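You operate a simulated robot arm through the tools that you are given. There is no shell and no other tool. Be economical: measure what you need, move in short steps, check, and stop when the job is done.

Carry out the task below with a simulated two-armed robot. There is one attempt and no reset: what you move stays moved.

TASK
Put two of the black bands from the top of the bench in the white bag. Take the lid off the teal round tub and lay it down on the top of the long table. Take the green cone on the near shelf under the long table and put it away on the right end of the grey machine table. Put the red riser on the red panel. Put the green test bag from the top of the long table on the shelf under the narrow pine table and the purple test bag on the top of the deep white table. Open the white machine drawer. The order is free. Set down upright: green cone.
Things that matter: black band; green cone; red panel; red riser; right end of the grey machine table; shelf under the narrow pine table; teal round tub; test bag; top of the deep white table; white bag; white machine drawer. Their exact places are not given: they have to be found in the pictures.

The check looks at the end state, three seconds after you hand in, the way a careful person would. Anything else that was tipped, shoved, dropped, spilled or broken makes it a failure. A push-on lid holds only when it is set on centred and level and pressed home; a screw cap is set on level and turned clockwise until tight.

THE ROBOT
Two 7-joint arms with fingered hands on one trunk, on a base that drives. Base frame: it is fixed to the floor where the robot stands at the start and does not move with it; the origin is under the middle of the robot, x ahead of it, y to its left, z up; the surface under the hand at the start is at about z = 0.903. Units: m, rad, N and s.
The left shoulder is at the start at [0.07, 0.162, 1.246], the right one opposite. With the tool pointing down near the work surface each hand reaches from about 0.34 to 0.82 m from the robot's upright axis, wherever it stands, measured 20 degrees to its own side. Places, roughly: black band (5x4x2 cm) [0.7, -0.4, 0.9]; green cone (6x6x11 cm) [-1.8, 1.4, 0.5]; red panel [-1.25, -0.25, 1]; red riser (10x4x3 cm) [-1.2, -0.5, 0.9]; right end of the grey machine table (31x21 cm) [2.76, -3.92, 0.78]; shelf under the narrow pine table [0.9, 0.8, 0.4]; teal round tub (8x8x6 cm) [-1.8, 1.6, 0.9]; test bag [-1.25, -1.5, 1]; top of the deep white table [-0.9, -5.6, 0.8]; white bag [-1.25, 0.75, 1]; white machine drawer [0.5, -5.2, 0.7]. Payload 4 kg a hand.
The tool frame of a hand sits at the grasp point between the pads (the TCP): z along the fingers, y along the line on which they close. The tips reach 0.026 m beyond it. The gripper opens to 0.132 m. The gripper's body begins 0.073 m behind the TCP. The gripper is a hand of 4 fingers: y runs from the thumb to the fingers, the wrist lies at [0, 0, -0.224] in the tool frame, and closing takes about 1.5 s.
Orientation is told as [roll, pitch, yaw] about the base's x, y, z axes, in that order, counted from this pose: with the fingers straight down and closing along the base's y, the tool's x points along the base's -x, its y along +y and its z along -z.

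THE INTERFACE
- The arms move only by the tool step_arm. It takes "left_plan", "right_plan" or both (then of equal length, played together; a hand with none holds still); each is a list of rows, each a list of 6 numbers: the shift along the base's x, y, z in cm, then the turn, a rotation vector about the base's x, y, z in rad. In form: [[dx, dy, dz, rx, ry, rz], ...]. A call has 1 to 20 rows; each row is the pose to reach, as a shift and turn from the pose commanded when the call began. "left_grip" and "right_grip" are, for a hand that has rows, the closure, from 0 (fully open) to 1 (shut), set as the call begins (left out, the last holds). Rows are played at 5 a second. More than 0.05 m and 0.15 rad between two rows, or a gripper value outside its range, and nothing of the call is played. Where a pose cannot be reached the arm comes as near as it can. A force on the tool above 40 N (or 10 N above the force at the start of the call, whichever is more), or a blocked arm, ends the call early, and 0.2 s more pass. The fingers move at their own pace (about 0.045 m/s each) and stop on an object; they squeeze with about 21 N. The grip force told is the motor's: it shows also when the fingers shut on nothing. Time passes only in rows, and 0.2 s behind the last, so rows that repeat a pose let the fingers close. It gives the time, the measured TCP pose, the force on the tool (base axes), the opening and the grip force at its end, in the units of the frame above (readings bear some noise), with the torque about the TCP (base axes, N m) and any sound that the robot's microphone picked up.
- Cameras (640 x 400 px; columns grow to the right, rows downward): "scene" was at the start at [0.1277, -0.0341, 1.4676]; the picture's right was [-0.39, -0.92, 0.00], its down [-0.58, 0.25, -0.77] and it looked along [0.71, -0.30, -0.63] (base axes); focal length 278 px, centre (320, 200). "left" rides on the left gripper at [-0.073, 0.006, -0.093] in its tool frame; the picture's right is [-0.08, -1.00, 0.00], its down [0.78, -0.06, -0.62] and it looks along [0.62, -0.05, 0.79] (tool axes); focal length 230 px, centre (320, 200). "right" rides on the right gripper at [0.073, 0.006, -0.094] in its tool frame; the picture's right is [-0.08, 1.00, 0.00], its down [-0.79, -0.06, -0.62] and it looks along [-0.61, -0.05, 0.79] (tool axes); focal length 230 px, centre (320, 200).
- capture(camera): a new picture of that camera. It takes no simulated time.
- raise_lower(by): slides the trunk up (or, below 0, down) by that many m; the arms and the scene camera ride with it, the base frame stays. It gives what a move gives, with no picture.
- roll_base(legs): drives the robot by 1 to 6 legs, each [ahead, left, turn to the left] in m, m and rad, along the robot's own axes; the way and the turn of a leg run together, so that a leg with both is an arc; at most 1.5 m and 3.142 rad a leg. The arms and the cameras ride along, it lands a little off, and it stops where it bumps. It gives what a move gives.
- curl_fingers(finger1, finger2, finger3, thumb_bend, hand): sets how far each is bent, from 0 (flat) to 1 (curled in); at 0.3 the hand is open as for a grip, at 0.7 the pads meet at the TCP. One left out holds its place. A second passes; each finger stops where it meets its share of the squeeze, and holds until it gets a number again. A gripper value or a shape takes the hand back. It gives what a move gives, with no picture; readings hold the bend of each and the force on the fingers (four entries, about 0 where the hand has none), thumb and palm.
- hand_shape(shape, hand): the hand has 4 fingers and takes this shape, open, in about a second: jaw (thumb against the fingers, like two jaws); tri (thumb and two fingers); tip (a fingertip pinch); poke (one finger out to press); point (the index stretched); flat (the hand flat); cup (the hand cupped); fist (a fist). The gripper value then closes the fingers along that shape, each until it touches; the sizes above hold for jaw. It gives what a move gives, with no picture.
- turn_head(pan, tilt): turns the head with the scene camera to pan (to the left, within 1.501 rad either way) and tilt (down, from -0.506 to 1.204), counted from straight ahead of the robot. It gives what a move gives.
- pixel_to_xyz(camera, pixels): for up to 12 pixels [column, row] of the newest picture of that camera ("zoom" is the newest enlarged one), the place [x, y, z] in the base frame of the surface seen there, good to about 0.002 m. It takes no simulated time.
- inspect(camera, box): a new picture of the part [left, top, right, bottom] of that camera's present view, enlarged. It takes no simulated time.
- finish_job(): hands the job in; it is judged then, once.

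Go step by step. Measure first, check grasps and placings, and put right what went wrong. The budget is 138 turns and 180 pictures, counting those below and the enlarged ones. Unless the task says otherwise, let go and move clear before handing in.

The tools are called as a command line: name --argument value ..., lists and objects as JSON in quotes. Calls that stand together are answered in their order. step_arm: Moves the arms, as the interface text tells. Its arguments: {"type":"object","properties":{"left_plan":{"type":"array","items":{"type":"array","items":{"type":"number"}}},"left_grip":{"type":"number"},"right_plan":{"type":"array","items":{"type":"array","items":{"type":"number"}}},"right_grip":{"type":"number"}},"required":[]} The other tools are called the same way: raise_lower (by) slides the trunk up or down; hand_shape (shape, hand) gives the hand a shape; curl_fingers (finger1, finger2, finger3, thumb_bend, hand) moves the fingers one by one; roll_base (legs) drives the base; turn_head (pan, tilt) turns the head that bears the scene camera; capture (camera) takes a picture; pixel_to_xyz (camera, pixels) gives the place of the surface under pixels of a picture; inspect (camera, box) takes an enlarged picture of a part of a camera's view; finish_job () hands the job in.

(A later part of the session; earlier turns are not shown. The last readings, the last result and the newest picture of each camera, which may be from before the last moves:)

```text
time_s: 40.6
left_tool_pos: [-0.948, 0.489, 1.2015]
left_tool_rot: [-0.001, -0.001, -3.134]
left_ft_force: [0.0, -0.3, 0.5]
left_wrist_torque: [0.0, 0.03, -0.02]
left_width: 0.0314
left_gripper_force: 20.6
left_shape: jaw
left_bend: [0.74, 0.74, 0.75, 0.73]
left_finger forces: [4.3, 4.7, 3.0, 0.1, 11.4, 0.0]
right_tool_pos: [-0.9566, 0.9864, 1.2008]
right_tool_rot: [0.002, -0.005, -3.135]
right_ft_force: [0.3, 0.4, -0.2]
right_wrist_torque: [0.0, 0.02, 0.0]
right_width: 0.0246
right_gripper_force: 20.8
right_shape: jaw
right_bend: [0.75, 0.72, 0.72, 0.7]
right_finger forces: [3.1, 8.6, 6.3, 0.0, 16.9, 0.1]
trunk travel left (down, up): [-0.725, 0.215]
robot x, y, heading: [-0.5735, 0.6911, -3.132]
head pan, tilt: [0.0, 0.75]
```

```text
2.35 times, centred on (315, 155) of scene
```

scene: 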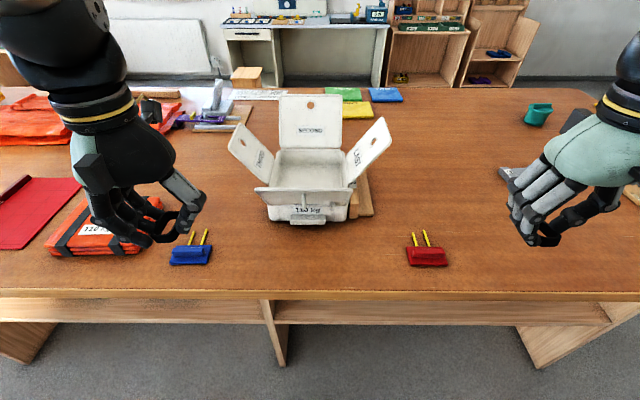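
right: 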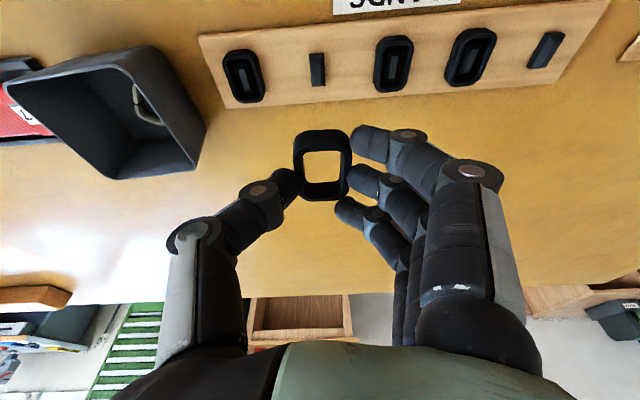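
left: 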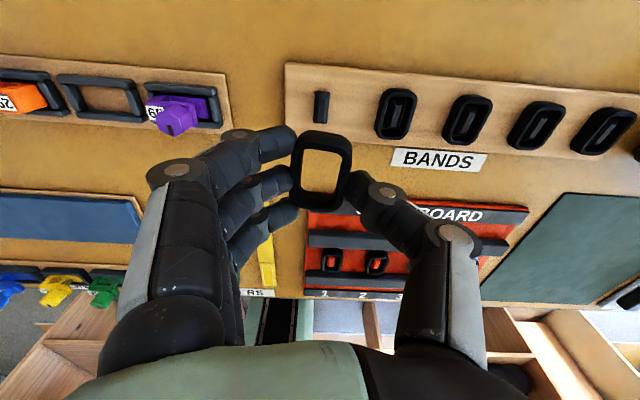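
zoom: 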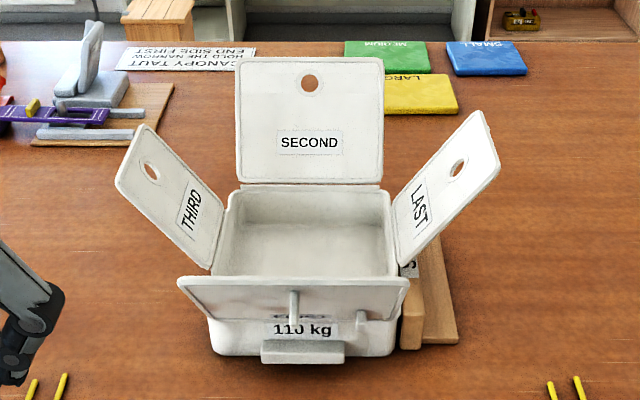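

The bag's opening is centred about (−1.35, 0.655): floor at z≈0.93, rim at 1.01, flap tops at 1.12. I'll shift the base so the left hand lines up in y, then reach over the opening.

roll_base --legs '[[0.05, -0.165, 0]]'

step_arm --left_plan '[[-4, 0, 0, 0, 0, 0], [-8, 0, 0, 0, 0, 0], [-12, 0, 0, 0, 0, 0], [-16, 0, 0, 0, 0, 0], [-20, 0, 0, 0, 0, 0], [-24, 0, 0, 0, 0, 0], [-28, 0, 0, 0, 0, 0], [-32, 0, 0, 0, 0, 0], [-33.5, 0, 0, 0, 0, 0], [-33.5, 0, 0, 0, 0, 0]]'

capture --camera "left"

capture --camera "scene"

```text
time_s: 42.1
left_tool_pos: [-0.9992, 0.651, 1.2029]
left_tool_rot: [-0.005, -0.002, -3.136]
left_ft_force: [0.8, -0.4, -0.1]
left_wrist_torque: [0.08, 0.0, 0.02]
left_width: 0.0313
left_gripper_force: 21.2
left_shape: jaw
left_bend: [0.74, 0.74, 0.75, 0.73]
left_finger forces: [4.3, 4.6, 3.1, 0.0, 11.5, 0.0]
right_tool_pos: [-1.0064, 1.1491, 1.2013]
right_tool_rot: [-0.001, -0.006, -3.135]
right_ft_force: [0.3, -0.2, -0.9]
right_wrist_torque: [0.01, 0.04, 0.0]
right_width: 0.0245
right_gripper_force: 20.0
right_shape: jaw
right_bend: [0.75, 0.72, 0.72, 0.7]
right_finger forces: [3.1, 8.6, 6.4, 0.0, 16.9, 0.1]
trunk travel left (down, up): [-0.725, 0.215]
robot x, y, heading: [-0.6282, 0.8543, -3.14]
head pan, tilt: [0.0, 0.75]
```

```text
time_s: 44.3
left_tool_pos: [-1.2853, 0.6562, 1.1958]
left_tool_rot: [-0.003, -0.006, -3.137]
left_ft_force: [-0.4, 0.0, -0.4]
left_wrist_torque: [0.02, -0.02, 0.0]
left_width: 0.0314
left_gripper_force: 21.1
left_shape: jaw
left_bend: [0.74, 0.74, 0.75, 0.73]
left_finger forces: [4.3, 4.6, 2.8, 0.0, 11.3, 0.0]
left hand out of reach, approached as far as the arm can: row 8, 9, 10
right_tool_pos: [-1.0083, 1.1516, 1.2014]
right_tool_rot: [0.001, -0.004, -3.136]
right_ft_force: [-0.7, -0.5, 0.5]
right_wrist_torque: [-0.01, -0.04, 0.02]
right_width: 0.0246
right_gripper_force: 21.4
right_shape: jaw
right_bend: [0.75, 0.72, 0.72, 0.7]
right_finger forces: [3.2, 8.6, 6.1, 0.0, 16.9, 0.1]
trunk travel left (down, up): [-0.725, 0.215]
robot x, y, heading: [-0.6252, 0.853, -3.135]
head pan, tilt: [0.0, 0.75]
```

```text
153 pictures are left
```

left: 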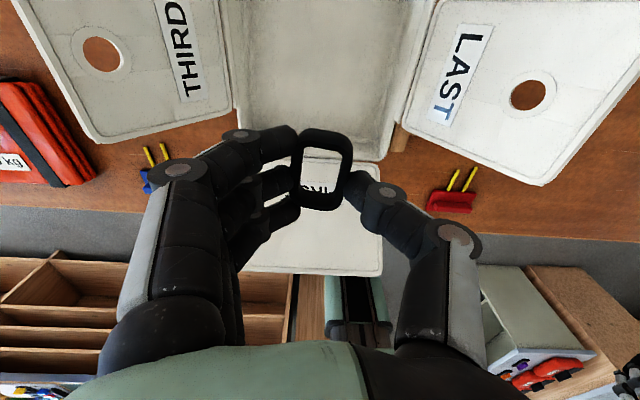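

```text
152 pictures are left
```

scene: 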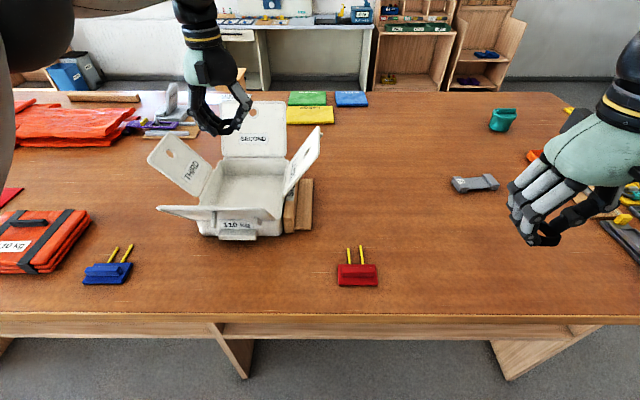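

The reach ended at x=−1.285. I'll measure the bag's inner front edge from the left camera.

pixel_to_xyz --camera "left" --pixels '[[310, 115], [270, 120], [375, 140], [235, 110], [420, 80], [320, 60], [400, 130], [380, 165], [350, 230], [240, 20]]'

step_arm --left_plan '[[-2, 0, -2, 0, 0.1, 0], [-4, 0, -4, 0, 0.2, 0], [-6, 0, -6, 0, 0.2, 0], [-7, 0, -8, 0, 0.2, 0], [-7, 0, -8, 0, 0.2, 0]]'

capture --camera "left"

```text
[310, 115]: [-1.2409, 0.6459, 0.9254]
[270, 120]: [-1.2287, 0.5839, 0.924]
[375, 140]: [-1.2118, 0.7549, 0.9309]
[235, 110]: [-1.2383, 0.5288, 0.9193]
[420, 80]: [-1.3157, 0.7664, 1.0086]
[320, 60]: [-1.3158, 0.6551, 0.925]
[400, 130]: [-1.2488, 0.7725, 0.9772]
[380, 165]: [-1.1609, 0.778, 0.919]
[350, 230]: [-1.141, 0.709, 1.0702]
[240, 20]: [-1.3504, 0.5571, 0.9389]
```

```text
time_s: 45.5
left_tool_pos: [-1.352, 0.6541, 1.1168]
left_tool_rot: [-0.002, -0.202, -3.137]
left_ft_force: [0.1, -0.2, -0.2]
left_wrist_torque: [0.02, 0.01, -0.01]
left_width: 0.0313
left_gripper_force: 20.9
left_shape: jaw
left_bend: [0.74, 0.74, 0.75, 0.73]
left_finger forces: [4.0, 4.6, 2.8, 0.0, 10.9, 0.1]
right_tool_pos: [-1.0067, 1.1512, 1.2014]
right_tool_rot: [0.001, -0.004, -3.137]
right_ft_force: [0.2, -0.2, -0.3]
right_wrist_torque: [-0.02, 0.03, 0.04]
right_width: 0.0245
right_gripper_force: 21.1
right_shape: jaw
right_bend: [0.75, 0.72, 0.72, 0.7]
right_finger forces: [3.2, 8.6, 6.3, 0.0, 16.9, 0.1]
trunk travel left (down, up): [-0.725, 0.215]
robot x, y, heading: [-0.6274, 0.855, -3.137]
head pan, tilt: [0.0, 0.75]
```

```text
151 pictures are left
```

left: 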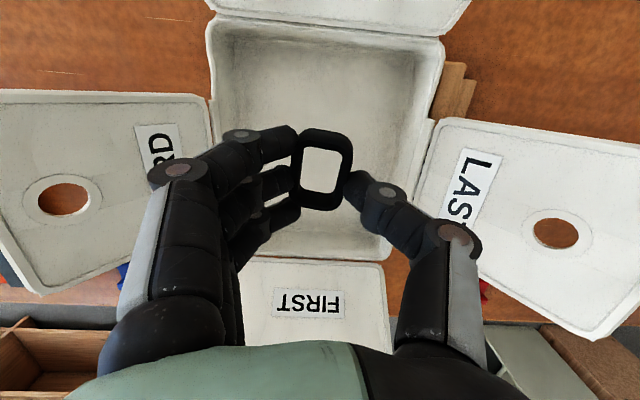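

The band hangs right over the opening. I'll lower 7 cm, release, and rise.

step_arm --left_plan '[[0, 0, -3, 0, 0, 0], [0, 0, -6, 0, 0, 0], [0, 0, -8, 0, 0, 0]]'

step_arm --left_plan '[[0, 0, 0, 0, 0, 0], [0, 0, 0, 0, 0, 0], [0, 0, 0, 0, 0, 0], [0, 0, 0, 0, 0, 0], [0, 0, 4, 0, 0, 0], [0, 0, 8, 0, 0, 0], [0, 0, 12, 0, 0, 0], [0, 0, 14, 0, 0, 0]]' --left_grip 0.5

capture --camera "left"

```text
time_s: 46.3
left_tool_pos: [-1.3526, 0.6538, 1.0342]
left_tool_rot: [-0.004, -0.202, -3.136]
left_ft_force: [0.3, -0.4, 0.4]
left_wrist_torque: [0.01, 0.04, 0.0]
left_width: 0.0312
left_gripper_force: 20.7
left_shape: jaw
left_bend: [0.74, 0.74, 0.75, 0.73]
left_finger forces: [4.0, 4.6, 2.9, 0.0, 10.9, 0.1]
right_tool_pos: [-1.006, 1.1513, 1.2014]
right_tool_rot: [0.002, -0.005, -3.137]
right_ft_force: [0.1, 0.2, -0.4]
right_wrist_torque: [0.01, 0.02, 0.0]
right_width: 0.0244
right_gripper_force: 21.8
right_shape: jaw
right_bend: [0.75, 0.72, 0.72, 0.7]
right_finger forces: [3.2, 8.6, 6.2, 0.1, 17.0, 0.0]
trunk travel left (down, up): [-0.725, 0.215]
robot x, y, heading: [-0.6267, 0.8534, -3.138]
head pan, tilt: [0.0, 0.75]
```

```text
time_s: 48.1
left_tool_pos: [-1.3516, 0.6561, 1.1761]
left_tool_rot: [-0.002, -0.201, -3.136]
left_ft_force: [0.5, -0.6, -0.1]
left_wrist_torque: [-0.01, 0.01, 0.0]
left_width: 0.0653
left_gripper_force: 0.0
left_shape: jaw
left_bend: [0.73, 0.73, 0.73, 0.7]
left_finger forces: [0.0, 0.0, 0.0, 0.0, 0.0, 0.1]
right_tool_pos: [-1.0054, 1.1514, 1.2019]
right_tool_rot: [0.001, -0.006, -3.137]
right_ft_force: [0.7, 0.0, 0.1]
right_wrist_torque: [0.03, 0.03, 0.03]
right_width: 0.0245
right_gripper_force: 20.9
right_shape: jaw
right_bend: [0.75, 0.72, 0.72, 0.7]
right_finger forces: [3.2, 8.6, 6.2, 0.0, 16.9, 0.0]
trunk travel left (down, up): [-0.725, 0.215]
robot x, y, heading: [-0.6255, 0.859, -3.137]
head pan, tilt: [0.0, 0.75]
```

```text
150 pictures are left
```

left: 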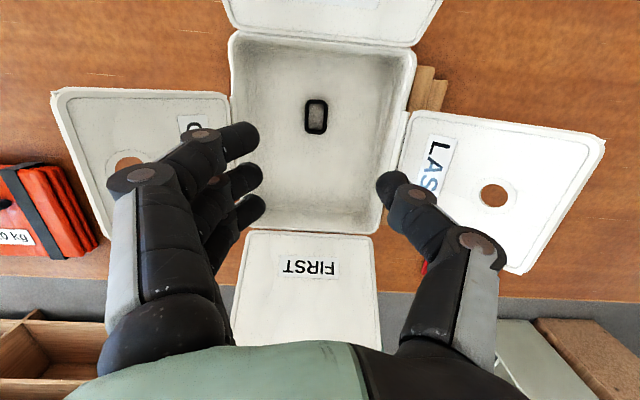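

The first band lies in the bag at (316, 116). I'll retract the left arm, drive left 0.495 m, and do the same with the right hand.

step_arm --left_plan '[[3, 0, 1, 0, -0.1, 0], [7, 0, 2, 0, -0.2, 0], [11, 0, 2, 0, -0.2, 0], [15, 0, 2, 0, -0.2, 0], [19, 0, 2, 0, -0.2, 0], [23, 0, 2, 0, -0.2, 0], [27, 0, 2, 0, -0.2, 0], [31, 0, 2, 0, -0.2, 0]]'

roll_base --legs '[[0, 0.495, 0]]'

step_arm --right_plan '[[-4, 0, 0, 0, 0.05, 0], [-8, 0, 0, 0, 0.1, 0], [-12, 0, 0, 0, 0.15, 0], [-16, 0, 0, 0, 0.2, 0], [-20, 0, 0, 0, 0.2, 0], [-24, 0, 0, 0, 0.2, 0], [-28, 0, 0, 0, 0.2, 0], [-31, 0, -3, 0, 0.2, 0], [-34, 0, -6, 0, 0.2, 0], [-35, 0, -9, 0, 0.2, 0], [-35, 0, -9, 0, 0.2, 0]]'

capture --camera "right"

```text
time_s: 49.9
left_tool_pos: [-1.0422, 0.6551, 1.1967]
left_tool_rot: [-0.004, -0.004, -3.136]
left_ft_force: [-0.6, -0.1, 0.4]
left_wrist_torque: [0.03, 0.02, -0.01]
left_width: 0.0654
left_gripper_force: 0.1
left_shape: jaw
left_bend: [0.73, 0.73, 0.73, 0.7]
left_finger forces: [0.1, 0.0, 0.0, 0.0, 0.1, 0.1]
right_tool_pos: [-1.0062, 1.1512, 1.2016]
right_tool_rot: [0.0, -0.007, -3.135]
right_ft_force: [0.7, 0.1, -0.5]
right_wrist_torque: [0.01, 0.01, 0.0]
right_width: 0.0247
right_gripper_force: 20.6
right_shape: jaw
right_bend: [0.75, 0.72, 0.72, 0.7]
right_finger forces: [3.2, 8.6, 6.3, 0.1, 16.8, 0.0]
trunk travel left (down, up): [-0.725, 0.215]
robot x, y, heading: [-0.6226, 0.8555, -3.139]
head pan, tilt: [0.0, 0.75]
```

```text
time_s: 52.8
left_tool_pos: [-1.0434, 0.1606, 1.1971]
left_tool_rot: [-0.001, -0.003, 3.141]
left_ft_force: [0.1, 0.2, -0.4]
left_wrist_torque: [0.01, 0.01, -0.03]
left_width: 0.0654
left_gripper_force: 0.0
left_shape: jaw
left_bend: [0.73, 0.73, 0.73, 0.7]
left_finger forces: [0.0, 0.1, 0.1, 0.0, 0.0, 0.0]
right_tool_pos: [-1.0028, 0.6554, 1.2001]
right_tool_rot: [0.002, -0.003, 3.139]
right_ft_force: [0.1, -0.2, -0.2]
right_wrist_torque: [0.01, 0.03, 0.01]
right_width: 0.0246
right_gripper_force: 21.1
right_shape: jaw
right_bend: [0.75, 0.72, 0.72, 0.7]
right_finger forces: [3.3, 8.7, 6.1, 0.1, 16.8, 0.0]
trunk travel left (down, up): [-0.725, 0.215]
robot x, y, heading: [-0.6233, 0.358, 3.139]
head pan, tilt: [0.0, 0.75]
```

```text
time_s: 55.2
left_tool_pos: [-1.0424, 0.1602, 1.197]
left_tool_rot: [-0.002, -0.004, 3.139]
left_ft_force: [0.8, 0.4, -0.1]
left_wrist_torque: [0.03, 0.0, -0.01]
left_width: 0.065
left_gripper_force: 0.0
left_shape: jaw
left_bend: [0.73, 0.73, 0.73, 0.7]
left_finger forces: [0.1, 0.0, 0.0, 0.0, 0.0, 0.1]
right_tool_pos: [-1.3071, 0.6696, 1.1051]
right_tool_rot: [0.003, -0.209, 3.141]
right_ft_force: [0.4, -0.1, -0.1]
right_wrist_torque: [0.0, 0.0, 0.0]
right_width: 0.0245
right_gripper_force: 20.7
right_shape: jaw
right_bend: [0.75, 0.72, 0.72, 0.7]
right_finger forces: [3.4, 8.6, 6.1, 0.1, 17.0, 0.0]
right hand out of reach, approached as far as the arm can: row 7, 8, 9, 10, 11
trunk travel left (down, up): [-0.725, 0.215]
robot x, y, heading: [-0.6221, 0.3561, 3.146]
head pan, tilt: [0.0, 0.75]
```

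```text
149 pictures are left
```

right: 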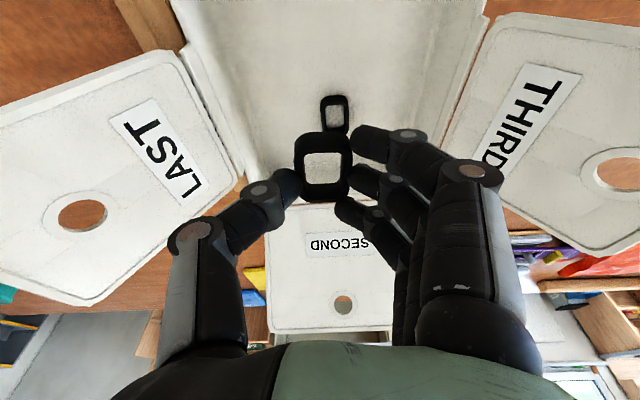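

The right hand is over the opening at (−1.307, 0.67). I'll lower, release, and rise.

step_arm --right_plan '[[0, -0.5, -3, 0, 0, 0], [0, -1, -6, 0, 0, 0], [0, -1, -7, 0, 0, 0]]'

step_arm --right_plan '[[0, 0, 0, 0, 0, 0], [0, 0, 0, 0, 0, 0], [0, 0, 0, 0, 0, 0], [0, 0, 0, 0, 0, 0], [0, 0, 4, 0, 0, 0], [0, 0, 8, 0, 0, 0], [0.5, 0, 11, 0, 0, 0], [2, 0, 13, 0, 0, 0]]' --right_grip 0.5

capture --camera "right"

```text
time_s: 56.0
left_tool_pos: [-1.044, 0.1593, 1.1971]
left_tool_rot: [-0.002, -0.001, 3.142]
left_ft_force: [-0.3, 0.0, -0.2]
left_wrist_torque: [0.05, -0.01, -0.02]
left_width: 0.0652
left_gripper_force: 0.1
left_shape: jaw
left_bend: [0.73, 0.73, 0.73, 0.7]
left_finger forces: [0.0, 0.0, 0.0, 0.0, 0.0, 0.1]
right_tool_pos: [-1.3081, 0.6608, 1.0346]
right_tool_rot: [0.003, -0.203, 3.14]
right_ft_force: [-0.4, 0.9, 0.2]
right_wrist_torque: [-0.02, 0.0, -0.04]
right_width: 0.0247
right_gripper_force: 20.8
right_shape: jaw
right_bend: [0.75, 0.72, 0.72, 0.7]
right_finger forces: [3.3, 8.4, 6.0, 0.0, 16.8, 0.1]
trunk travel left (down, up): [-0.725, 0.215]
robot x, y, heading: [-0.6219, 0.3578, 3.142]
head pan, tilt: [0.0, 0.75]
```

```text
time_s: 57.8
left_tool_pos: [-1.0406, 0.1588, 1.1967]
left_tool_rot: [-0.003, -0.004, 3.14]
left_ft_force: [-0.3, 0.1, 0.4]
left_wrist_torque: [0.01, -0.02, -0.01]
left_width: 0.0653
left_gripper_force: 0.1
left_shape: jaw
left_bend: [0.73, 0.73, 0.73, 0.7]
left_finger forces: [0.1, 0.0, 0.0, 0.0, 0.0, 0.0]
right_tool_pos: [-1.279, 0.6618, 1.1633]
right_tool_rot: [0.004, -0.21, 3.141]
right_ft_force: [0.2, 0.5, 0.2]
right_wrist_torque: [0.01, 0.01, -0.01]
right_width: 0.0653
right_gripper_force: 0.2
right_shape: jaw
right_bend: [0.73, 0.73, 0.73, 0.7]
right_finger forces: [0.0, 0.0, 0.0, 0.1, 0.0, 0.1]
right hand out of reach, approached as far as the arm can: row 6, 7, 8
trunk travel left (down, up): [-0.725, 0.215]
robot x, y, heading: [-0.6228, 0.3589, 3.135]
head pan, tilt: [0.0, 0.75]
```

```text
148 pictures are left
```

right: 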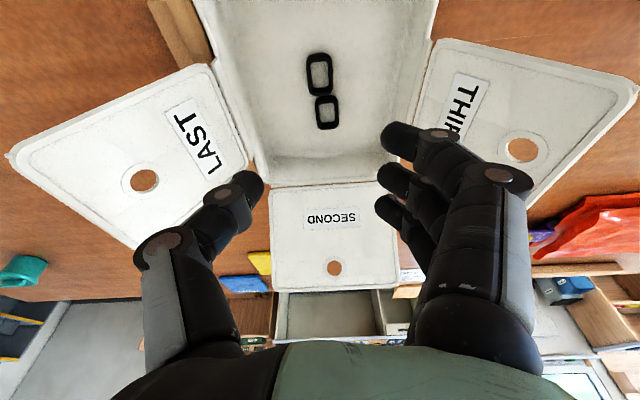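

Both bands are in the bag at (319, 70) and (326, 112). Next is the red riser: I'll retract the right arm and drive left so the left hand is near it.

step_arm --right_plan '[[3.5, 0, 2, 0, -0.1, 0], [7.5, 0, 3, 0, -0.2, 0], [11.5, 0, 4, 0, -0.2, 0], [15.5, 0, 4, 0, -0.2, 0], [19.5, 0, 4, 0, -0.2, 0], [23.5, 0, 4, 0, -0.2, 0]]'

roll_base --legs '[[0, 0.69, 0]]'

turn_head --pan 0 --tilt 0.75

capture --camera "scene"

capture --camera "left"

```text
time_s: 59.2
left_tool_pos: [-1.0413, 0.1591, 1.1973]
left_tool_rot: [-0.001, -0.003, 3.14]
left_ft_force: [1.0, 0.3, -0.3]
left_wrist_torque: [-0.02, 0.02, -0.02]
left_width: 0.0651
left_gripper_force: 0.0
left_shape: jaw
left_bend: [0.73, 0.73, 0.73, 0.7]
left_finger forces: [0.0, 0.0, 0.0, 0.0, 0.0, 0.1]
right_tool_pos: [-1.0441, 0.6635, 1.2041]
right_tool_rot: [0.001, -0.007, 3.141]
right_ft_force: [0.1, -0.5, 0.0]
right_wrist_torque: [0.0, 0.03, 0.02]
right_width: 0.065
right_gripper_force: 0.1
right_shape: jaw
right_bend: [0.73, 0.73, 0.73, 0.7]
right_finger forces: [0.0, 0.0, 0.0, 0.1, 0.0, 0.0]
right hand out of reach, approached as far as the arm can: row 1, 2
trunk travel left (down, up): [-0.725, 0.215]
robot x, y, heading: [-0.6206, 0.355, 3.137]
head pan, tilt: [0.0, 0.75]
```

```text
time_s: 63.0
left_tool_pos: [-1.0437, -0.5353, 1.1973]
left_tool_rot: [-0.002, -0.001, 3.139]
left_ft_force: [-0.1, 0.2, 0.5]
left_wrist_torque: [0.01, -0.04, 0.0]
left_width: 0.0652
left_gripper_force: 0.0
left_shape: jaw
left_bend: [0.73, 0.73, 0.73, 0.7]
left_finger forces: [0.1, 0.0, 0.0, 0.1, 0.0, 0.1]
right_tool_pos: [-1.0481, -0.0302, 1.2041]
right_tool_rot: [0.001, -0.006, 3.138]
right_ft_force: [0.0, -0.1, 0.6]
right_wrist_torque: [0.01, 0.01, 0.02]
right_width: 0.0652
right_gripper_force: 0.0
right_shape: jaw
right_bend: [0.73, 0.73, 0.73, 0.7]
right_finger forces: [0.0, 0.0, 0.0, 0.0, 0.1, 0.0]
trunk travel left (down, up): [-0.725, 0.215]
robot x, y, heading: [-0.6264, -0.3392, 3.147]
head pan, tilt: [0.0, 0.75]
```

```text
time_s: 63.6
left_tool_pos: [-1.0452, -0.5342, 1.1971]
left_tool_rot: [0.0, -0.001, 3.139]
left_ft_force: [0.8, -0.3, -0.3]
left_wrist_torque: [0.03, 0.0, -0.01]
left_width: 0.0654
left_gripper_force: 0.1
left_shape: jaw
left_bend: [0.73, 0.73, 0.73, 0.7]
left_finger forces: [0.0, 0.0, 0.0, 0.0, 0.1, 0.1]
right_tool_pos: [-1.0477, -0.0305, 1.2048]
right_tool_rot: [-0.001, -0.006, 3.141]
right_ft_force: [-0.1, 0.2, -0.2]
right_wrist_torque: [-0.03, 0.05, -0.01]
right_width: 0.0652
right_gripper_force: 0.0
right_shape: jaw
right_bend: [0.73, 0.73, 0.73, 0.7]
right_finger forces: [0.0, 0.1, 0.0, 0.0, 0.1, 0.0]
trunk travel left (down, up): [-0.725, 0.215]
robot x, y, heading: [-0.6275, -0.3392, 3.139]
head pan, tilt: [0.0, 0.75]
```

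```text
147 pictures are left
```

scene: 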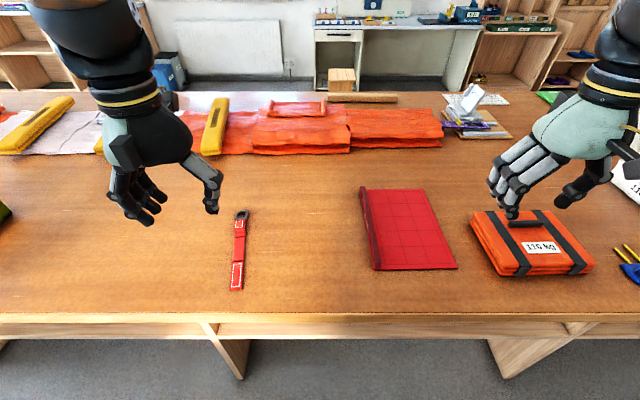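

```text
146 pictures are left
```

left: 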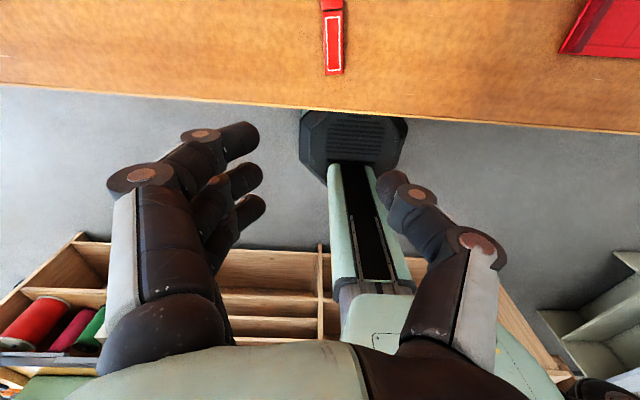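

The red riser spans (240, 212) to (237, 289), and the red panel is at (408, 228). I'll measure both and zoom.

pixel_to_xyz --camera "scene" --pixels '[[241, 214], [240, 232], [238, 258], [236, 286], [363, 192], [422, 192], [455, 266], [380, 268], [408, 228], [368, 230], [300, 250], [238, 275]]'

inspect --camera "scene" --box '[200, 180, 480, 310]'

```text
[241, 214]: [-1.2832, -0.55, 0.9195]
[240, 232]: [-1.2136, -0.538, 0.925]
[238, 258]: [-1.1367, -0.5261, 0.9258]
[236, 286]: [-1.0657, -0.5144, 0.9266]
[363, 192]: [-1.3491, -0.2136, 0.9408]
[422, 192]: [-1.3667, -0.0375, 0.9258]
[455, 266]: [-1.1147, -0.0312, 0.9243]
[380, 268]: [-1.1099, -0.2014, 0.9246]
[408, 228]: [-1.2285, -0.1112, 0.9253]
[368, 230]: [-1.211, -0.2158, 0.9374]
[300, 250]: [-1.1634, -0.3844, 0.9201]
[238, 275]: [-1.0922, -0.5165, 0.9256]
```

```text
2.29 times, centred on (340, 245) of scene
```

zoom: 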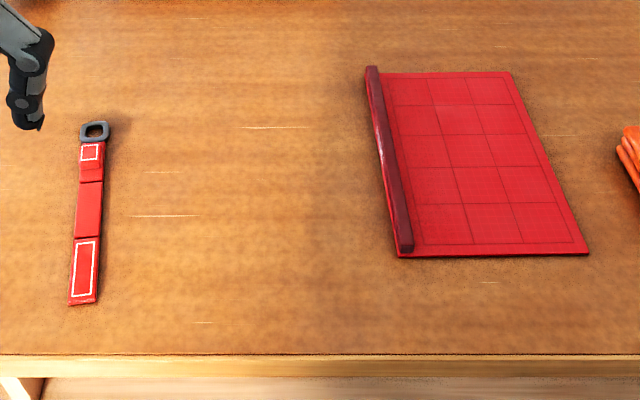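

The riser is a thin three-segment strap about 24 cm long, turned about 0.165 rad, with its middle at (−1.165, −0.530). I'll bring the left hand over the middle, turned to match.

step_arm --left_plan '[[-3, 0, -3, 0, 0, 0.04], [-6, 0.2, -6, 0, 0, 0.08], [-9, 0.4, -9, 0, 0, 0.12], [-12, 0.5, -12, 0, 0, 0.16], [-12, 0.5, -16, 0, 0, 0.16], [-12, 0.5, -19, 0, 0, 0.16], [-12, 0.5, -20, 0, 0, 0.16]]'

capture --camera "left"

```text
time_s: 65.2
left_tool_pos: [-1.1631, -0.5298, 0.9939]
left_tool_rot: [-0.001, 0.0, -2.983]
left_ft_force: [-0.3, 0.2, 0.5]
left_wrist_torque: [0.04, 0.01, -0.03]
left_width: 0.065
left_gripper_force: 0.1
left_shape: jaw
left_bend: [0.73, 0.73, 0.73, 0.7]
left_finger forces: [0.0, 0.1, 0.0, 0.1, 0.1, 0.0]
right_tool_pos: [-1.0476, -0.0298, 1.2041]
right_tool_rot: [0.002, -0.003, 3.141]
right_ft_force: [0.9, -0.8, -0.4]
right_wrist_torque: [-0.02, 0.0, -0.02]
right_width: 0.0654
right_gripper_force: 0.1
right_shape: jaw
right_bend: [0.73, 0.73, 0.73, 0.7]
right_finger forces: [0.1, 0.0, 0.1, 0.0, 0.0, 0.0]
trunk travel left (down, up): [-0.725, 0.215]
robot x, y, heading: [-0.6229, -0.3378, 3.139]
head pan, tilt: [0.0, 0.75]
```

```text
144 pictures are left
```

left: 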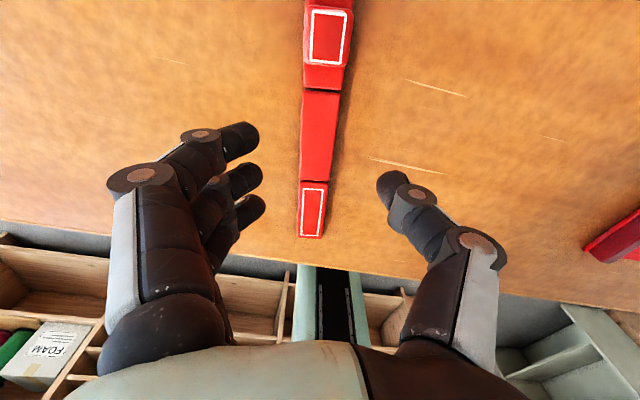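

The strap lies centred between the fingers. I'll measure its width and height against the table.

pixel_to_xyz --camera "left" --pixels '[[320, 130], [304, 130], [336, 130], [280, 130], [370, 130], [318, 172], [320, 95], [312, 230], [326, 75], [327, 10]]'

```text
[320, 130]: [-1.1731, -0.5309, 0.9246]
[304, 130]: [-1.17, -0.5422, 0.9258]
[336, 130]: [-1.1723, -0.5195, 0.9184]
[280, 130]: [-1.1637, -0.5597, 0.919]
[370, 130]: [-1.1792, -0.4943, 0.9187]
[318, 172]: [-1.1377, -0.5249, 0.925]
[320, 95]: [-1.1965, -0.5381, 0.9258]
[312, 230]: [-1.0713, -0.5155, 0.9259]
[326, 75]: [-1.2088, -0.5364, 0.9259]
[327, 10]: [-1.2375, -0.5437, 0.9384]
```

The strap is 2.2 cm wide and 6 mm thick on a table at z=0.919. I'll lower until the tips nearly touch the table, then close.

step_arm --left_plan '[[-0.3, -0.1, -2, 0, 0, 0], [-0.3, -0.1, -4, 0, 0, 0], [-0.3, -0.1, -4.7, 0, 0, 0]]'

step_arm --left_plan '[[0, 0, 0, 0, 0, 0], [0, 0, 0, 0, 0, 0], [0, 0, 0, 0, 0, 0], [0, 0, 0, 0, 0, 0], [0, 0, 0, 0, 0, 0], [0, 0, 0, 0, 0, 0], [0, 0, 0, 0, 0, 0]]' --left_grip 1

capture --camera "left"

```text
time_s: 66.0
left_tool_pos: [-1.1661, -0.5303, 0.9506]
left_tool_rot: [-0.002, -0.003, -2.983]
left_ft_force: [-0.1, -0.9, -1.1]
left_wrist_torque: [0.01, -0.02, -0.02]
left_width: 0.0652
left_gripper_force: 0.0
left_shape: jaw
left_bend: [0.73, 0.73, 0.73, 0.7]
left_finger forces: [0.0, 0.0, 0.0, 0.0, 0.0, 0.0]
right_tool_pos: [-1.0471, -0.0306, 1.2038]
right_tool_rot: [0.003, -0.007, 3.141]
right_ft_force: [0.7, -0.8, -0.8]
right_wrist_torque: [0.01, 0.02, -0.01]
right_width: 0.0653
right_gripper_force: 0.1
right_shape: jaw
right_bend: [0.73, 0.73, 0.73, 0.7]
right_finger forces: [0.0, 0.1, 0.0, 0.0, 0.0, 0.1]
trunk travel left (down, up): [-0.725, 0.215]
robot x, y, heading: [-0.6265, -0.3395, 3.139]
head pan, tilt: [0.0, 0.75]
```

```text
time_s: 67.7
left_tool_pos: [-1.1667, -0.5308, 0.9505]
left_tool_rot: [-0.004, -0.003, -2.982]
left_ft_force: [-1.6, -4.5, 9.0]
left_wrist_torque: [-0.19, 0.01, 0.03]
left_width: 0.0117
left_gripper_force: 20.9
left_shape: jaw
left_bend: [0.72, 0.72, 0.72, 0.7]
left_finger forces: [8.2, 8.0, 8.0, 0.0, 15.8, 0.0]
right_tool_pos: [-1.0474, -0.031, 1.2042]
right_tool_rot: [0.002, -0.004, 3.14]
right_ft_force: [0.1, -0.3, 0.3]
right_wrist_torque: [-0.03, 0.0, 0.0]
right_width: 0.0654
right_gripper_force: 0.0
right_shape: jaw
right_bend: [0.73, 0.73, 0.73, 0.7]
right_finger forces: [0.1, 0.0, 0.0, 0.0, 0.0, 0.1]
trunk travel left (down, up): [-0.725, 0.215]
robot x, y, heading: [-0.625, -0.3372, 3.14]
head pan, tilt: [0.0, 0.75]
```

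```text
143 pictures are left
```

left: 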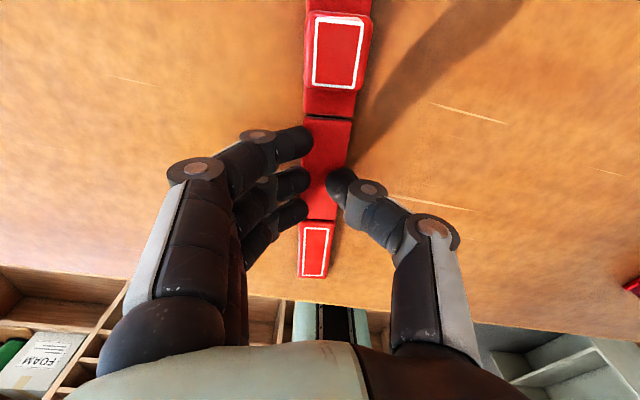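

Contact on both sides (8/8/8 against 15.8 N). I'll lift 5 cm and check that the riser comes along.

step_arm --left_plan '[[0, 0, 1, 0, 0, 0], [0, 0, 2.5, 0, 0, 0], [0, 0, 5, 0, 0, 0], [0, 0, 8, 0, 0, 0], [0, 0, 8, 0, 0, 0]]'

capture --camera "scene"

capture --camera "left"

```text
time_s: 68.8
left_tool_pos: [-1.1663, -0.5311, 1.0304]
left_tool_rot: [-0.002, -0.003, -2.983]
left_ft_force: [0.0, -0.1, -0.4]
left_wrist_torque: [0.01, -0.03, -0.02]
left_width: 0.0107
left_gripper_force: 20.9
left_shape: jaw
left_bend: [0.72, 0.72, 0.72, 0.7]
left_finger forces: [5.8, 5.9, 6.2, 0.0, 16.0, 0.1]
right_tool_pos: [-1.0491, -0.0317, 1.2032]
right_tool_rot: [-0.002, -0.003, 3.138]
right_ft_force: [0.3, 0.2, -0.6]
right_wrist_torque: [0.02, -0.01, 0.0]
right_width: 0.0651
right_gripper_force: 0.1
right_shape: jaw
right_bend: [0.73, 0.73, 0.73, 0.7]
right_finger forces: [0.0, 0.1, 0.0, 0.0, 0.0, 0.1]
trunk travel left (down, up): [-0.725, 0.215]
robot x, y, heading: [-0.6231, -0.3379, 3.147]
head pan, tilt: [0.0, 0.75]
```

```text
142 pictures are left
```

scene: 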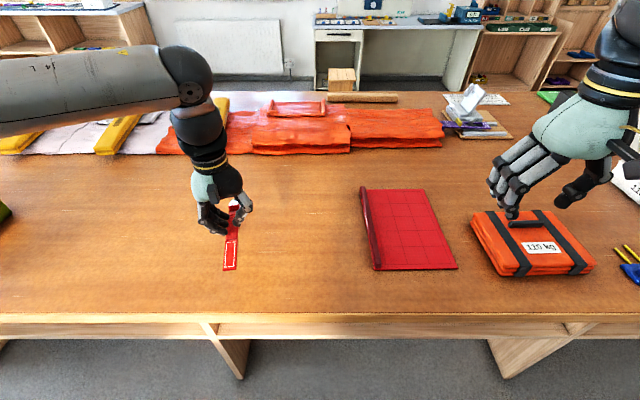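

```text
141 pictures are left
```

left: 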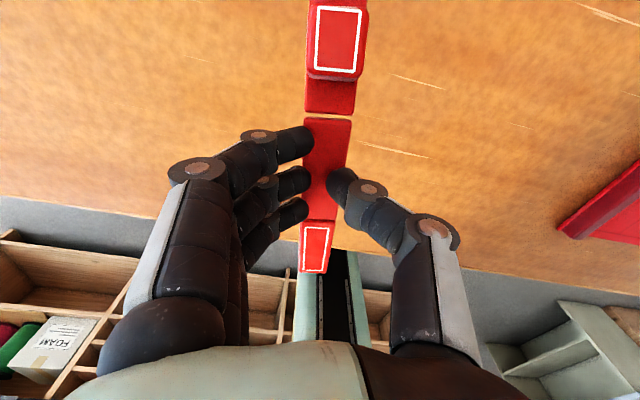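

The riser is lifted and stiff. I'll drive right so the left hand is at the panel's y, then move over the panel's middle (−1.235, −0.115).

roll_base --legs '[[0, -0.415, 0]]'

step_arm --left_plan '[[-2, 0, 0, 0, 0, -0.05], [-4, 0, 0, 0, 0, -0.1], [-6, 0, 0, 0, 0, -0.16], [-6, 0, 0, 0, 0, -0.16]]'

capture --camera "left"

capture --camera "scene"

```text
time_s: 71.5
left_tool_pos: [-1.1661, -0.1069, 1.0303]
left_tool_rot: [-0.004, -0.001, -2.986]
left_ft_force: [0.6, -0.6, -0.6]
left_wrist_torque: [0.01, -0.04, 0.02]
left_width: 0.0108
left_gripper_force: 21.1
left_shape: jaw
left_bend: [0.72, 0.72, 0.72, 0.7]
left_finger forces: [5.9, 5.9, 6.1, 0.0, 16.0, 0.0]
right_tool_pos: [-1.0455, 0.393, 1.2036]
right_tool_rot: [-0.001, -0.004, 3.137]
right_ft_force: [1.0, -0.5, -0.7]
right_wrist_torque: [0.02, 0.0, 0.0]
right_width: 0.0653
right_gripper_force: 0.1
right_shape: jaw
right_bend: [0.73, 0.73, 0.73, 0.7]
right_finger forces: [0.0, 0.1, 0.0, 0.0, 0.0, 0.0]
trunk travel left (down, up): [-0.725, 0.215]
robot x, y, heading: [-0.6264, 0.0834, 3.138]
head pan, tilt: [0.0, 0.75]
```

```text
time_s: 72.5
left_tool_pos: [-1.2255, -0.1067, 1.0284]
left_tool_rot: [-0.003, -0.003, 3.136]
left_ft_force: [0.1, 0.9, -1.7]
left_wrist_torque: [0.0, -0.01, 0.0]
left_width: 0.0109
left_gripper_force: 20.9
left_shape: jaw
left_bend: [0.72, 0.72, 0.72, 0.7]
left_finger forces: [5.7, 5.8, 6.1, 0.0, 16.0, 0.1]
right_tool_pos: [-1.0456, 0.393, 1.2044]
right_tool_rot: [-0.001, -0.005, 3.137]
right_ft_force: [-0.1, -0.9, 0.1]
right_wrist_torque: [0.03, 0.0, 0.0]
right_width: 0.0655
right_gripper_force: 0.1
right_shape: jaw
right_bend: [0.73, 0.73, 0.73, 0.7]
right_finger forces: [0.0, 0.1, 0.0, 0.1, 0.1, 0.1]
trunk travel left (down, up): [-0.725, 0.215]
robot x, y, heading: [-0.624, 0.0839, 3.139]
head pan, tilt: [0.0, 0.75]
```

```text
140 pictures are left
```

left: 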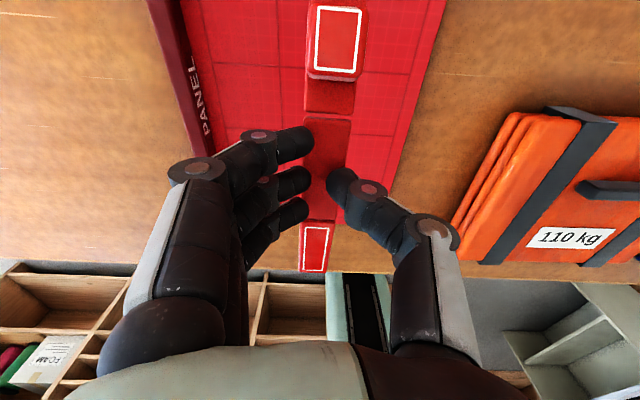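

```text
139 pictures are left
```

scene: 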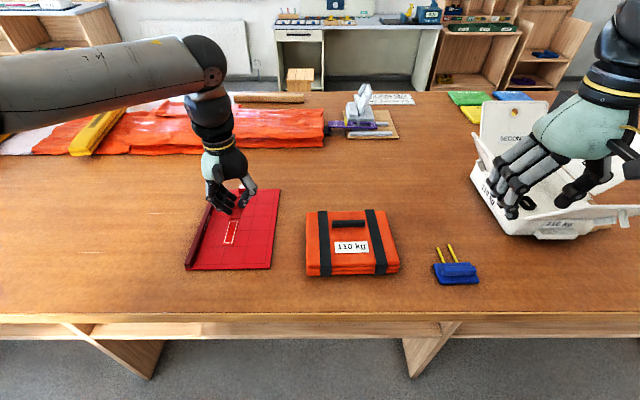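

The riser is above the panel. I'll shift 1.5 cm farther in, lower to z≈0.957 (panel top at 0.925), release, and rise.

step_arm --left_plan '[[-1, -0.5, -2, 0, 0, 0], [-1.4, -0.8, -4, 0, 0, 0], [-1.4, -0.8, -6, 0, 0, 0], [-1.4, -0.8, -7.1, 0, 0, 0], [-1.4, -0.8, -7.1, 0, 0, 0]]'

step_arm --left_plan '[[0, 0, 0, 0, 0, 0], [0, 0, 0, 0, 0, 0], [0, 0, 0, 0, 0, 0], [0, 0, 0, 0, 0, 0], [0, 0, 3, 0, 0, 0], [0, 0, 7, 0, 0, 0], [0, 0, 11, 0, 0, 0]]' --left_grip 0.5

capture --camera "left"

```text
time_s: 73.7
left_tool_pos: [-1.2393, -0.1153, 0.9578]
left_tool_rot: [-0.002, -0.001, 3.137]
left_ft_force: [0.0, -1.1, -0.1]
left_wrist_torque: [-0.04, -0.01, -0.01]
left_width: 0.0107
left_gripper_force: 20.3
left_shape: jaw
left_bend: [0.72, 0.72, 0.72, 0.7]
left_finger forces: [5.8, 6.0, 6.1, 0.0, 15.9, 0.0]
right_tool_pos: [-1.0449, 0.3931, 1.2047]
right_tool_rot: [0.001, -0.004, 3.137]
right_ft_force: [-0.5, -0.2, -0.3]
right_wrist_torque: [0.02, 0.01, -0.01]
right_width: 0.0652
right_gripper_force: 0.1
right_shape: jaw
right_bend: [0.73, 0.73, 0.73, 0.7]
right_finger forces: [0.1, 0.1, 0.0, 0.0, 0.0, 0.0]
trunk travel left (down, up): [-0.725, 0.215]
robot x, y, heading: [-0.6255, 0.084, 3.141]
head pan, tilt: [0.0, 0.75]
```

```text
time_s: 75.2
left_tool_pos: [-1.2388, -0.1169, 1.0675]
left_tool_rot: [-0.001, -0.003, 3.138]
left_ft_force: [0.4, 0.5, 0.5]
left_wrist_torque: [-0.02, -0.03, 0.0]
left_width: 0.0654
left_gripper_force: 0.1
left_shape: jaw
left_bend: [0.73, 0.73, 0.73, 0.7]
left_finger forces: [0.1, 0.0, 0.0, 0.1, 0.0, 0.1]
right_tool_pos: [-1.0436, 0.3941, 1.2033]
right_tool_rot: [0.001, -0.004, 3.137]
right_ft_force: [-0.4, 0.2, -0.8]
right_wrist_torque: [0.0, -0.02, 0.03]
right_width: 0.0653
right_gripper_force: 0.0
right_shape: jaw
right_bend: [0.73, 0.73, 0.73, 0.7]
right_finger forces: [0.0, 0.0, 0.0, 0.1, 0.0, 0.0]
trunk travel left (down, up): [-0.725, 0.215]
robot x, y, heading: [-0.6245, 0.0854, 3.136]
head pan, tilt: [0.0, 0.75]
```

```text
138 pictures are left
```

left: 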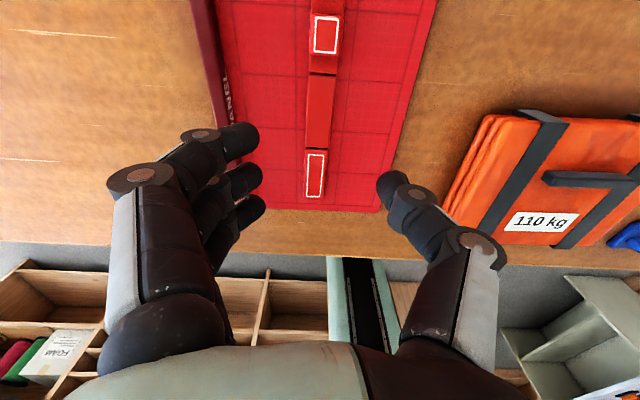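

The riser lies along the panel. I'll retract, check it from the scene camera, then drive left toward the test bags.

step_arm --left_plan '[[4, 0, 2, 0, 0, 0], [8, 0, 5, 0, 0, 0], [12, 0, 8, 0, 0, 0], [16, 0, 11, 0, 0, 0], [20, 0, 13, 0, 0, 0]]'

inspect --camera "scene" --box '[150, 170, 310, 290]'

roll_base --legs '[[0, 1.3, 0]]'

turn_head --pan 0.2 --tilt 0.65

capture --camera "scene"

```text
time_s: 76.5
left_tool_pos: [-1.0358, -0.1184, 1.2012]
left_tool_rot: [-0.004, -0.004, 3.137]
left_ft_force: [0.2, -0.1, -0.7]
left_wrist_torque: [0.01, 0.04, 0.02]
left_width: 0.0651
left_gripper_force: 0.1
left_shape: jaw
left_bend: [0.73, 0.73, 0.73, 0.7]
left_finger forces: [0.0, 0.1, 0.0, 0.0, 0.0, 0.0]
right_tool_pos: [-1.0436, 0.3934, 1.2054]
right_tool_rot: [0.001, -0.007, 3.137]
right_ft_force: [0.1, 0.2, 0.8]
right_wrist_torque: [0.0, 0.09, 0.03]
right_width: 0.0656
right_gripper_force: 0.1
right_shape: jaw
right_bend: [0.73, 0.73, 0.73, 0.7]
right_finger forces: [0.0, 0.1, 0.0, 0.1, 0.0, 0.1]
trunk travel left (down, up): [-0.725, 0.215]
robot x, y, heading: [-0.6249, 0.0872, 3.14]
head pan, tilt: [0.0, 0.75]
```

```text
3.33 times, centred on (230, 230) of scene
```

zoom: 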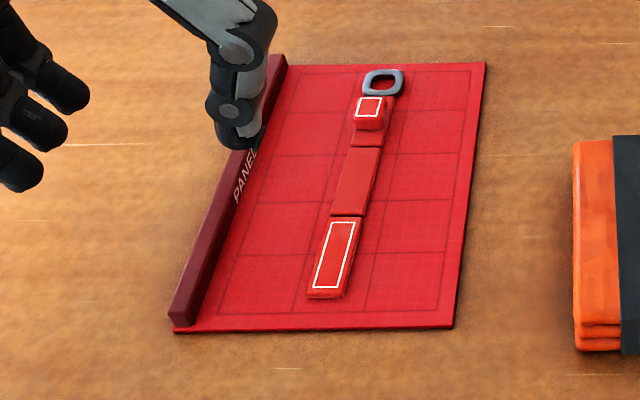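

```text
time_s: 83.0
left_tool_pos: [-1.0274, -1.4288, 1.2011]
left_tool_rot: [-0.001, -0.003, -3.127]
left_ft_force: [0.3, -0.1, -0.1]
left_wrist_torque: [0.01, -0.02, 0.01]
left_width: 0.0652
left_gripper_force: 0.1
left_shape: jaw
left_bend: [0.73, 0.73, 0.73, 0.7]
left_finger forces: [0.0, 0.0, 0.0, 0.1, 0.0, 0.1]
right_tool_pos: [-1.0451, -0.9176, 1.205]
right_tool_rot: [0.001, -0.006, -3.127]
right_ft_force: [0.2, -0.4, 0.8]
right_wrist_torque: [-0.02, -0.02, 0.05]
right_width: 0.0652
right_gripper_force: 0.1
right_shape: jaw
right_bend: [0.73, 0.73, 0.73, 0.7]
right_finger forces: [0.0, 0.0, 0.0, 0.0, 0.0, 0.0]
trunk travel left (down, up): [-0.725, 0.215]
robot x, y, heading: [-0.6165, -1.2182, -3.127]
head pan, tilt: [0.0, 0.75]
```

```text
time_s: 83.7
left_tool_pos: [-1.0264, -1.4287, 1.2]
left_tool_rot: [-0.004, -0.001, -3.126]
left_ft_force: [0.0, 1.2, 1.3]
left_wrist_torque: [-0.04, -0.03, 0.0]
left_width: 0.0653
left_gripper_force: 0.1
left_shape: jaw
left_bend: [0.73, 0.73, 0.73, 0.7]
left_finger forces: [0.0, 0.1, 0.0, 0.0, 0.1, 0.1]
right_tool_pos: [-1.044, -0.9183, 1.2048]
right_tool_rot: [0.001, -0.007, -3.126]
right_ft_force: [-0.5, 0.5, -0.5]
right_wrist_torque: [0.02, -0.03, -0.02]
right_width: 0.0655
right_gripper_force: 0.1
right_shape: jaw
right_bend: [0.73, 0.73, 0.73, 0.7]
right_finger forces: [0.0, 0.1, 0.0, 0.0, 0.0, 0.0]
trunk travel left (down, up): [-0.725, 0.215]
robot x, y, heading: [-0.6133, -1.2159, -3.128]
head pan, tilt: [0.201, 0.649]
```

```text
136 pictures are left
```

scene: 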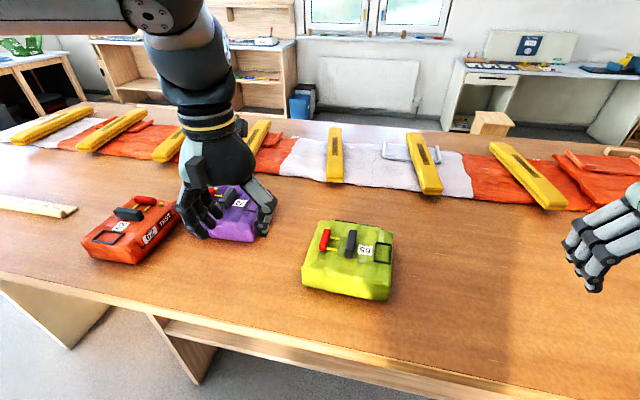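

The riser is fully on the panel. The green test bag is at (348, 258) and the purple one at (230, 212). I'll zoom and measure the green one.

inspect --camera "scene" --box '[280, 195, 420, 315]'

pixel_to_xyz --camera "scene" --pixels '[[325, 223], [390, 234], [388, 298], [304, 284], [350, 243], [325, 240], [345, 270], [350, 228], [383, 250], [340, 310], [235, 225], [320, 205]]'

```text
3.33 times, centred on (350, 255) of scene
```

zoom: 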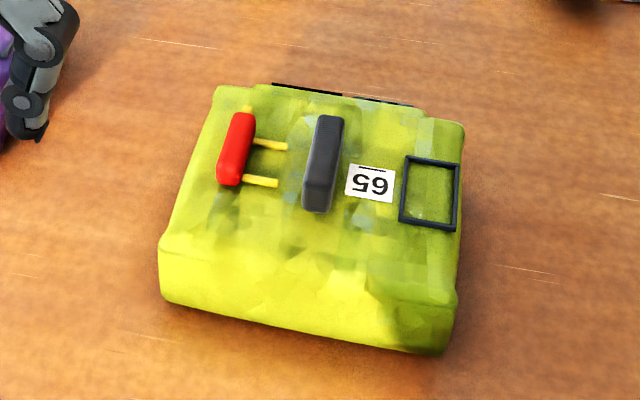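

```text
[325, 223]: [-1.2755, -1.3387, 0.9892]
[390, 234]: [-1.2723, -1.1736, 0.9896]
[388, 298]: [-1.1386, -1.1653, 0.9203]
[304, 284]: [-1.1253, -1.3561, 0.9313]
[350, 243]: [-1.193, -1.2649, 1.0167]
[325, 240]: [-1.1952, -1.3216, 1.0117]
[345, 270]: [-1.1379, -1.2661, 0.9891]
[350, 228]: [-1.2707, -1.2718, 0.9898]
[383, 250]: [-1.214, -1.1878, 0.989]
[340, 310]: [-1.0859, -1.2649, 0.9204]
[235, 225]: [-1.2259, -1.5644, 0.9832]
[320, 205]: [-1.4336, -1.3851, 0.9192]
```

The black handle at about (−1.20, −1.265) stands 2.7 cm over the bag's top and looks grippable. I'll measure its edges and the yellow pins beside it.

pixel_to_xyz --camera "zoom" --pixels '[[325, 125], [330, 118], [315, 185], [318, 207], [340, 150], [318, 150], [284, 146], [273, 183], [265, 145], [250, 150], [240, 118], [370, 185]]'

step_arm --left_plan '[[-3, 3.4, -0.5, 0, 0, 0], [-6, 6, -1, 0, 0, 0], [-9, 9, -2, 0, 0, 0], [-12, 12, -4, 0, 0, 0], [-15, 14, -6, 0, 0, 0], [-17, 16, -8, 0, 0, 0], [-17.3, 16.4, -10, 0, 0, 0]]' --left_grip 0.62

capture --camera "left"

```text
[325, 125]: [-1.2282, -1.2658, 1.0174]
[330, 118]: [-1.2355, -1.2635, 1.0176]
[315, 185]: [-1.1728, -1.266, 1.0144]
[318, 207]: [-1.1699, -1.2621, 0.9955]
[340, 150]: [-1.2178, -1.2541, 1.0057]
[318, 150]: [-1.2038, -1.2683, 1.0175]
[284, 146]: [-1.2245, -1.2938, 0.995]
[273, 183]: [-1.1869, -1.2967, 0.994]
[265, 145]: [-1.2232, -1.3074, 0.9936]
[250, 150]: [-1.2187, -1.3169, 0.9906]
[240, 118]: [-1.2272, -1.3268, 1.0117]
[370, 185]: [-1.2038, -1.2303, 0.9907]
```

```text
time_s: 85.3
left_tool_pos: [-1.2012, -1.2649, 1.1007]
left_tool_rot: [-0.002, 0.0, -3.126]
left_ft_force: [0.1, -0.5, -1.0]
left_wrist_torque: [0.02, -0.02, -0.03]
left_width: 0.0509
left_gripper_force: 0.0
left_shape: jaw
left_bend: [0.73, 0.73, 0.73, 0.7]
left_finger forces: [0.1, 0.0, 0.0, 0.1, 0.0, 0.0]
right_tool_pos: [-1.0453, -0.9177, 1.2041]
right_tool_rot: [0.0, -0.004, -3.126]
right_ft_force: [-0.8, 0.3, 0.1]
right_wrist_torque: [-0.01, -0.02, -0.01]
right_width: 0.0652
right_gripper_force: 0.1
right_shape: jaw
right_bend: [0.73, 0.73, 0.73, 0.7]
right_finger forces: [0.0, 0.1, 0.1, 0.0, 0.0, 0.0]
trunk travel left (down, up): [-0.725, 0.215]
robot x, y, heading: [-0.6165, -1.2166, -3.126]
head pan, tilt: [0.201, 0.649]
```

```text
134 pictures are left
```

left: 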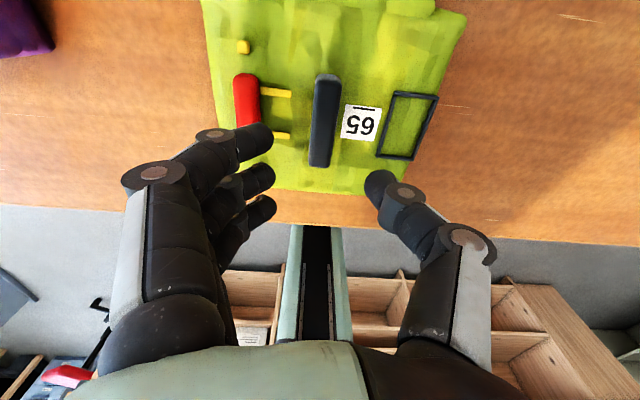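

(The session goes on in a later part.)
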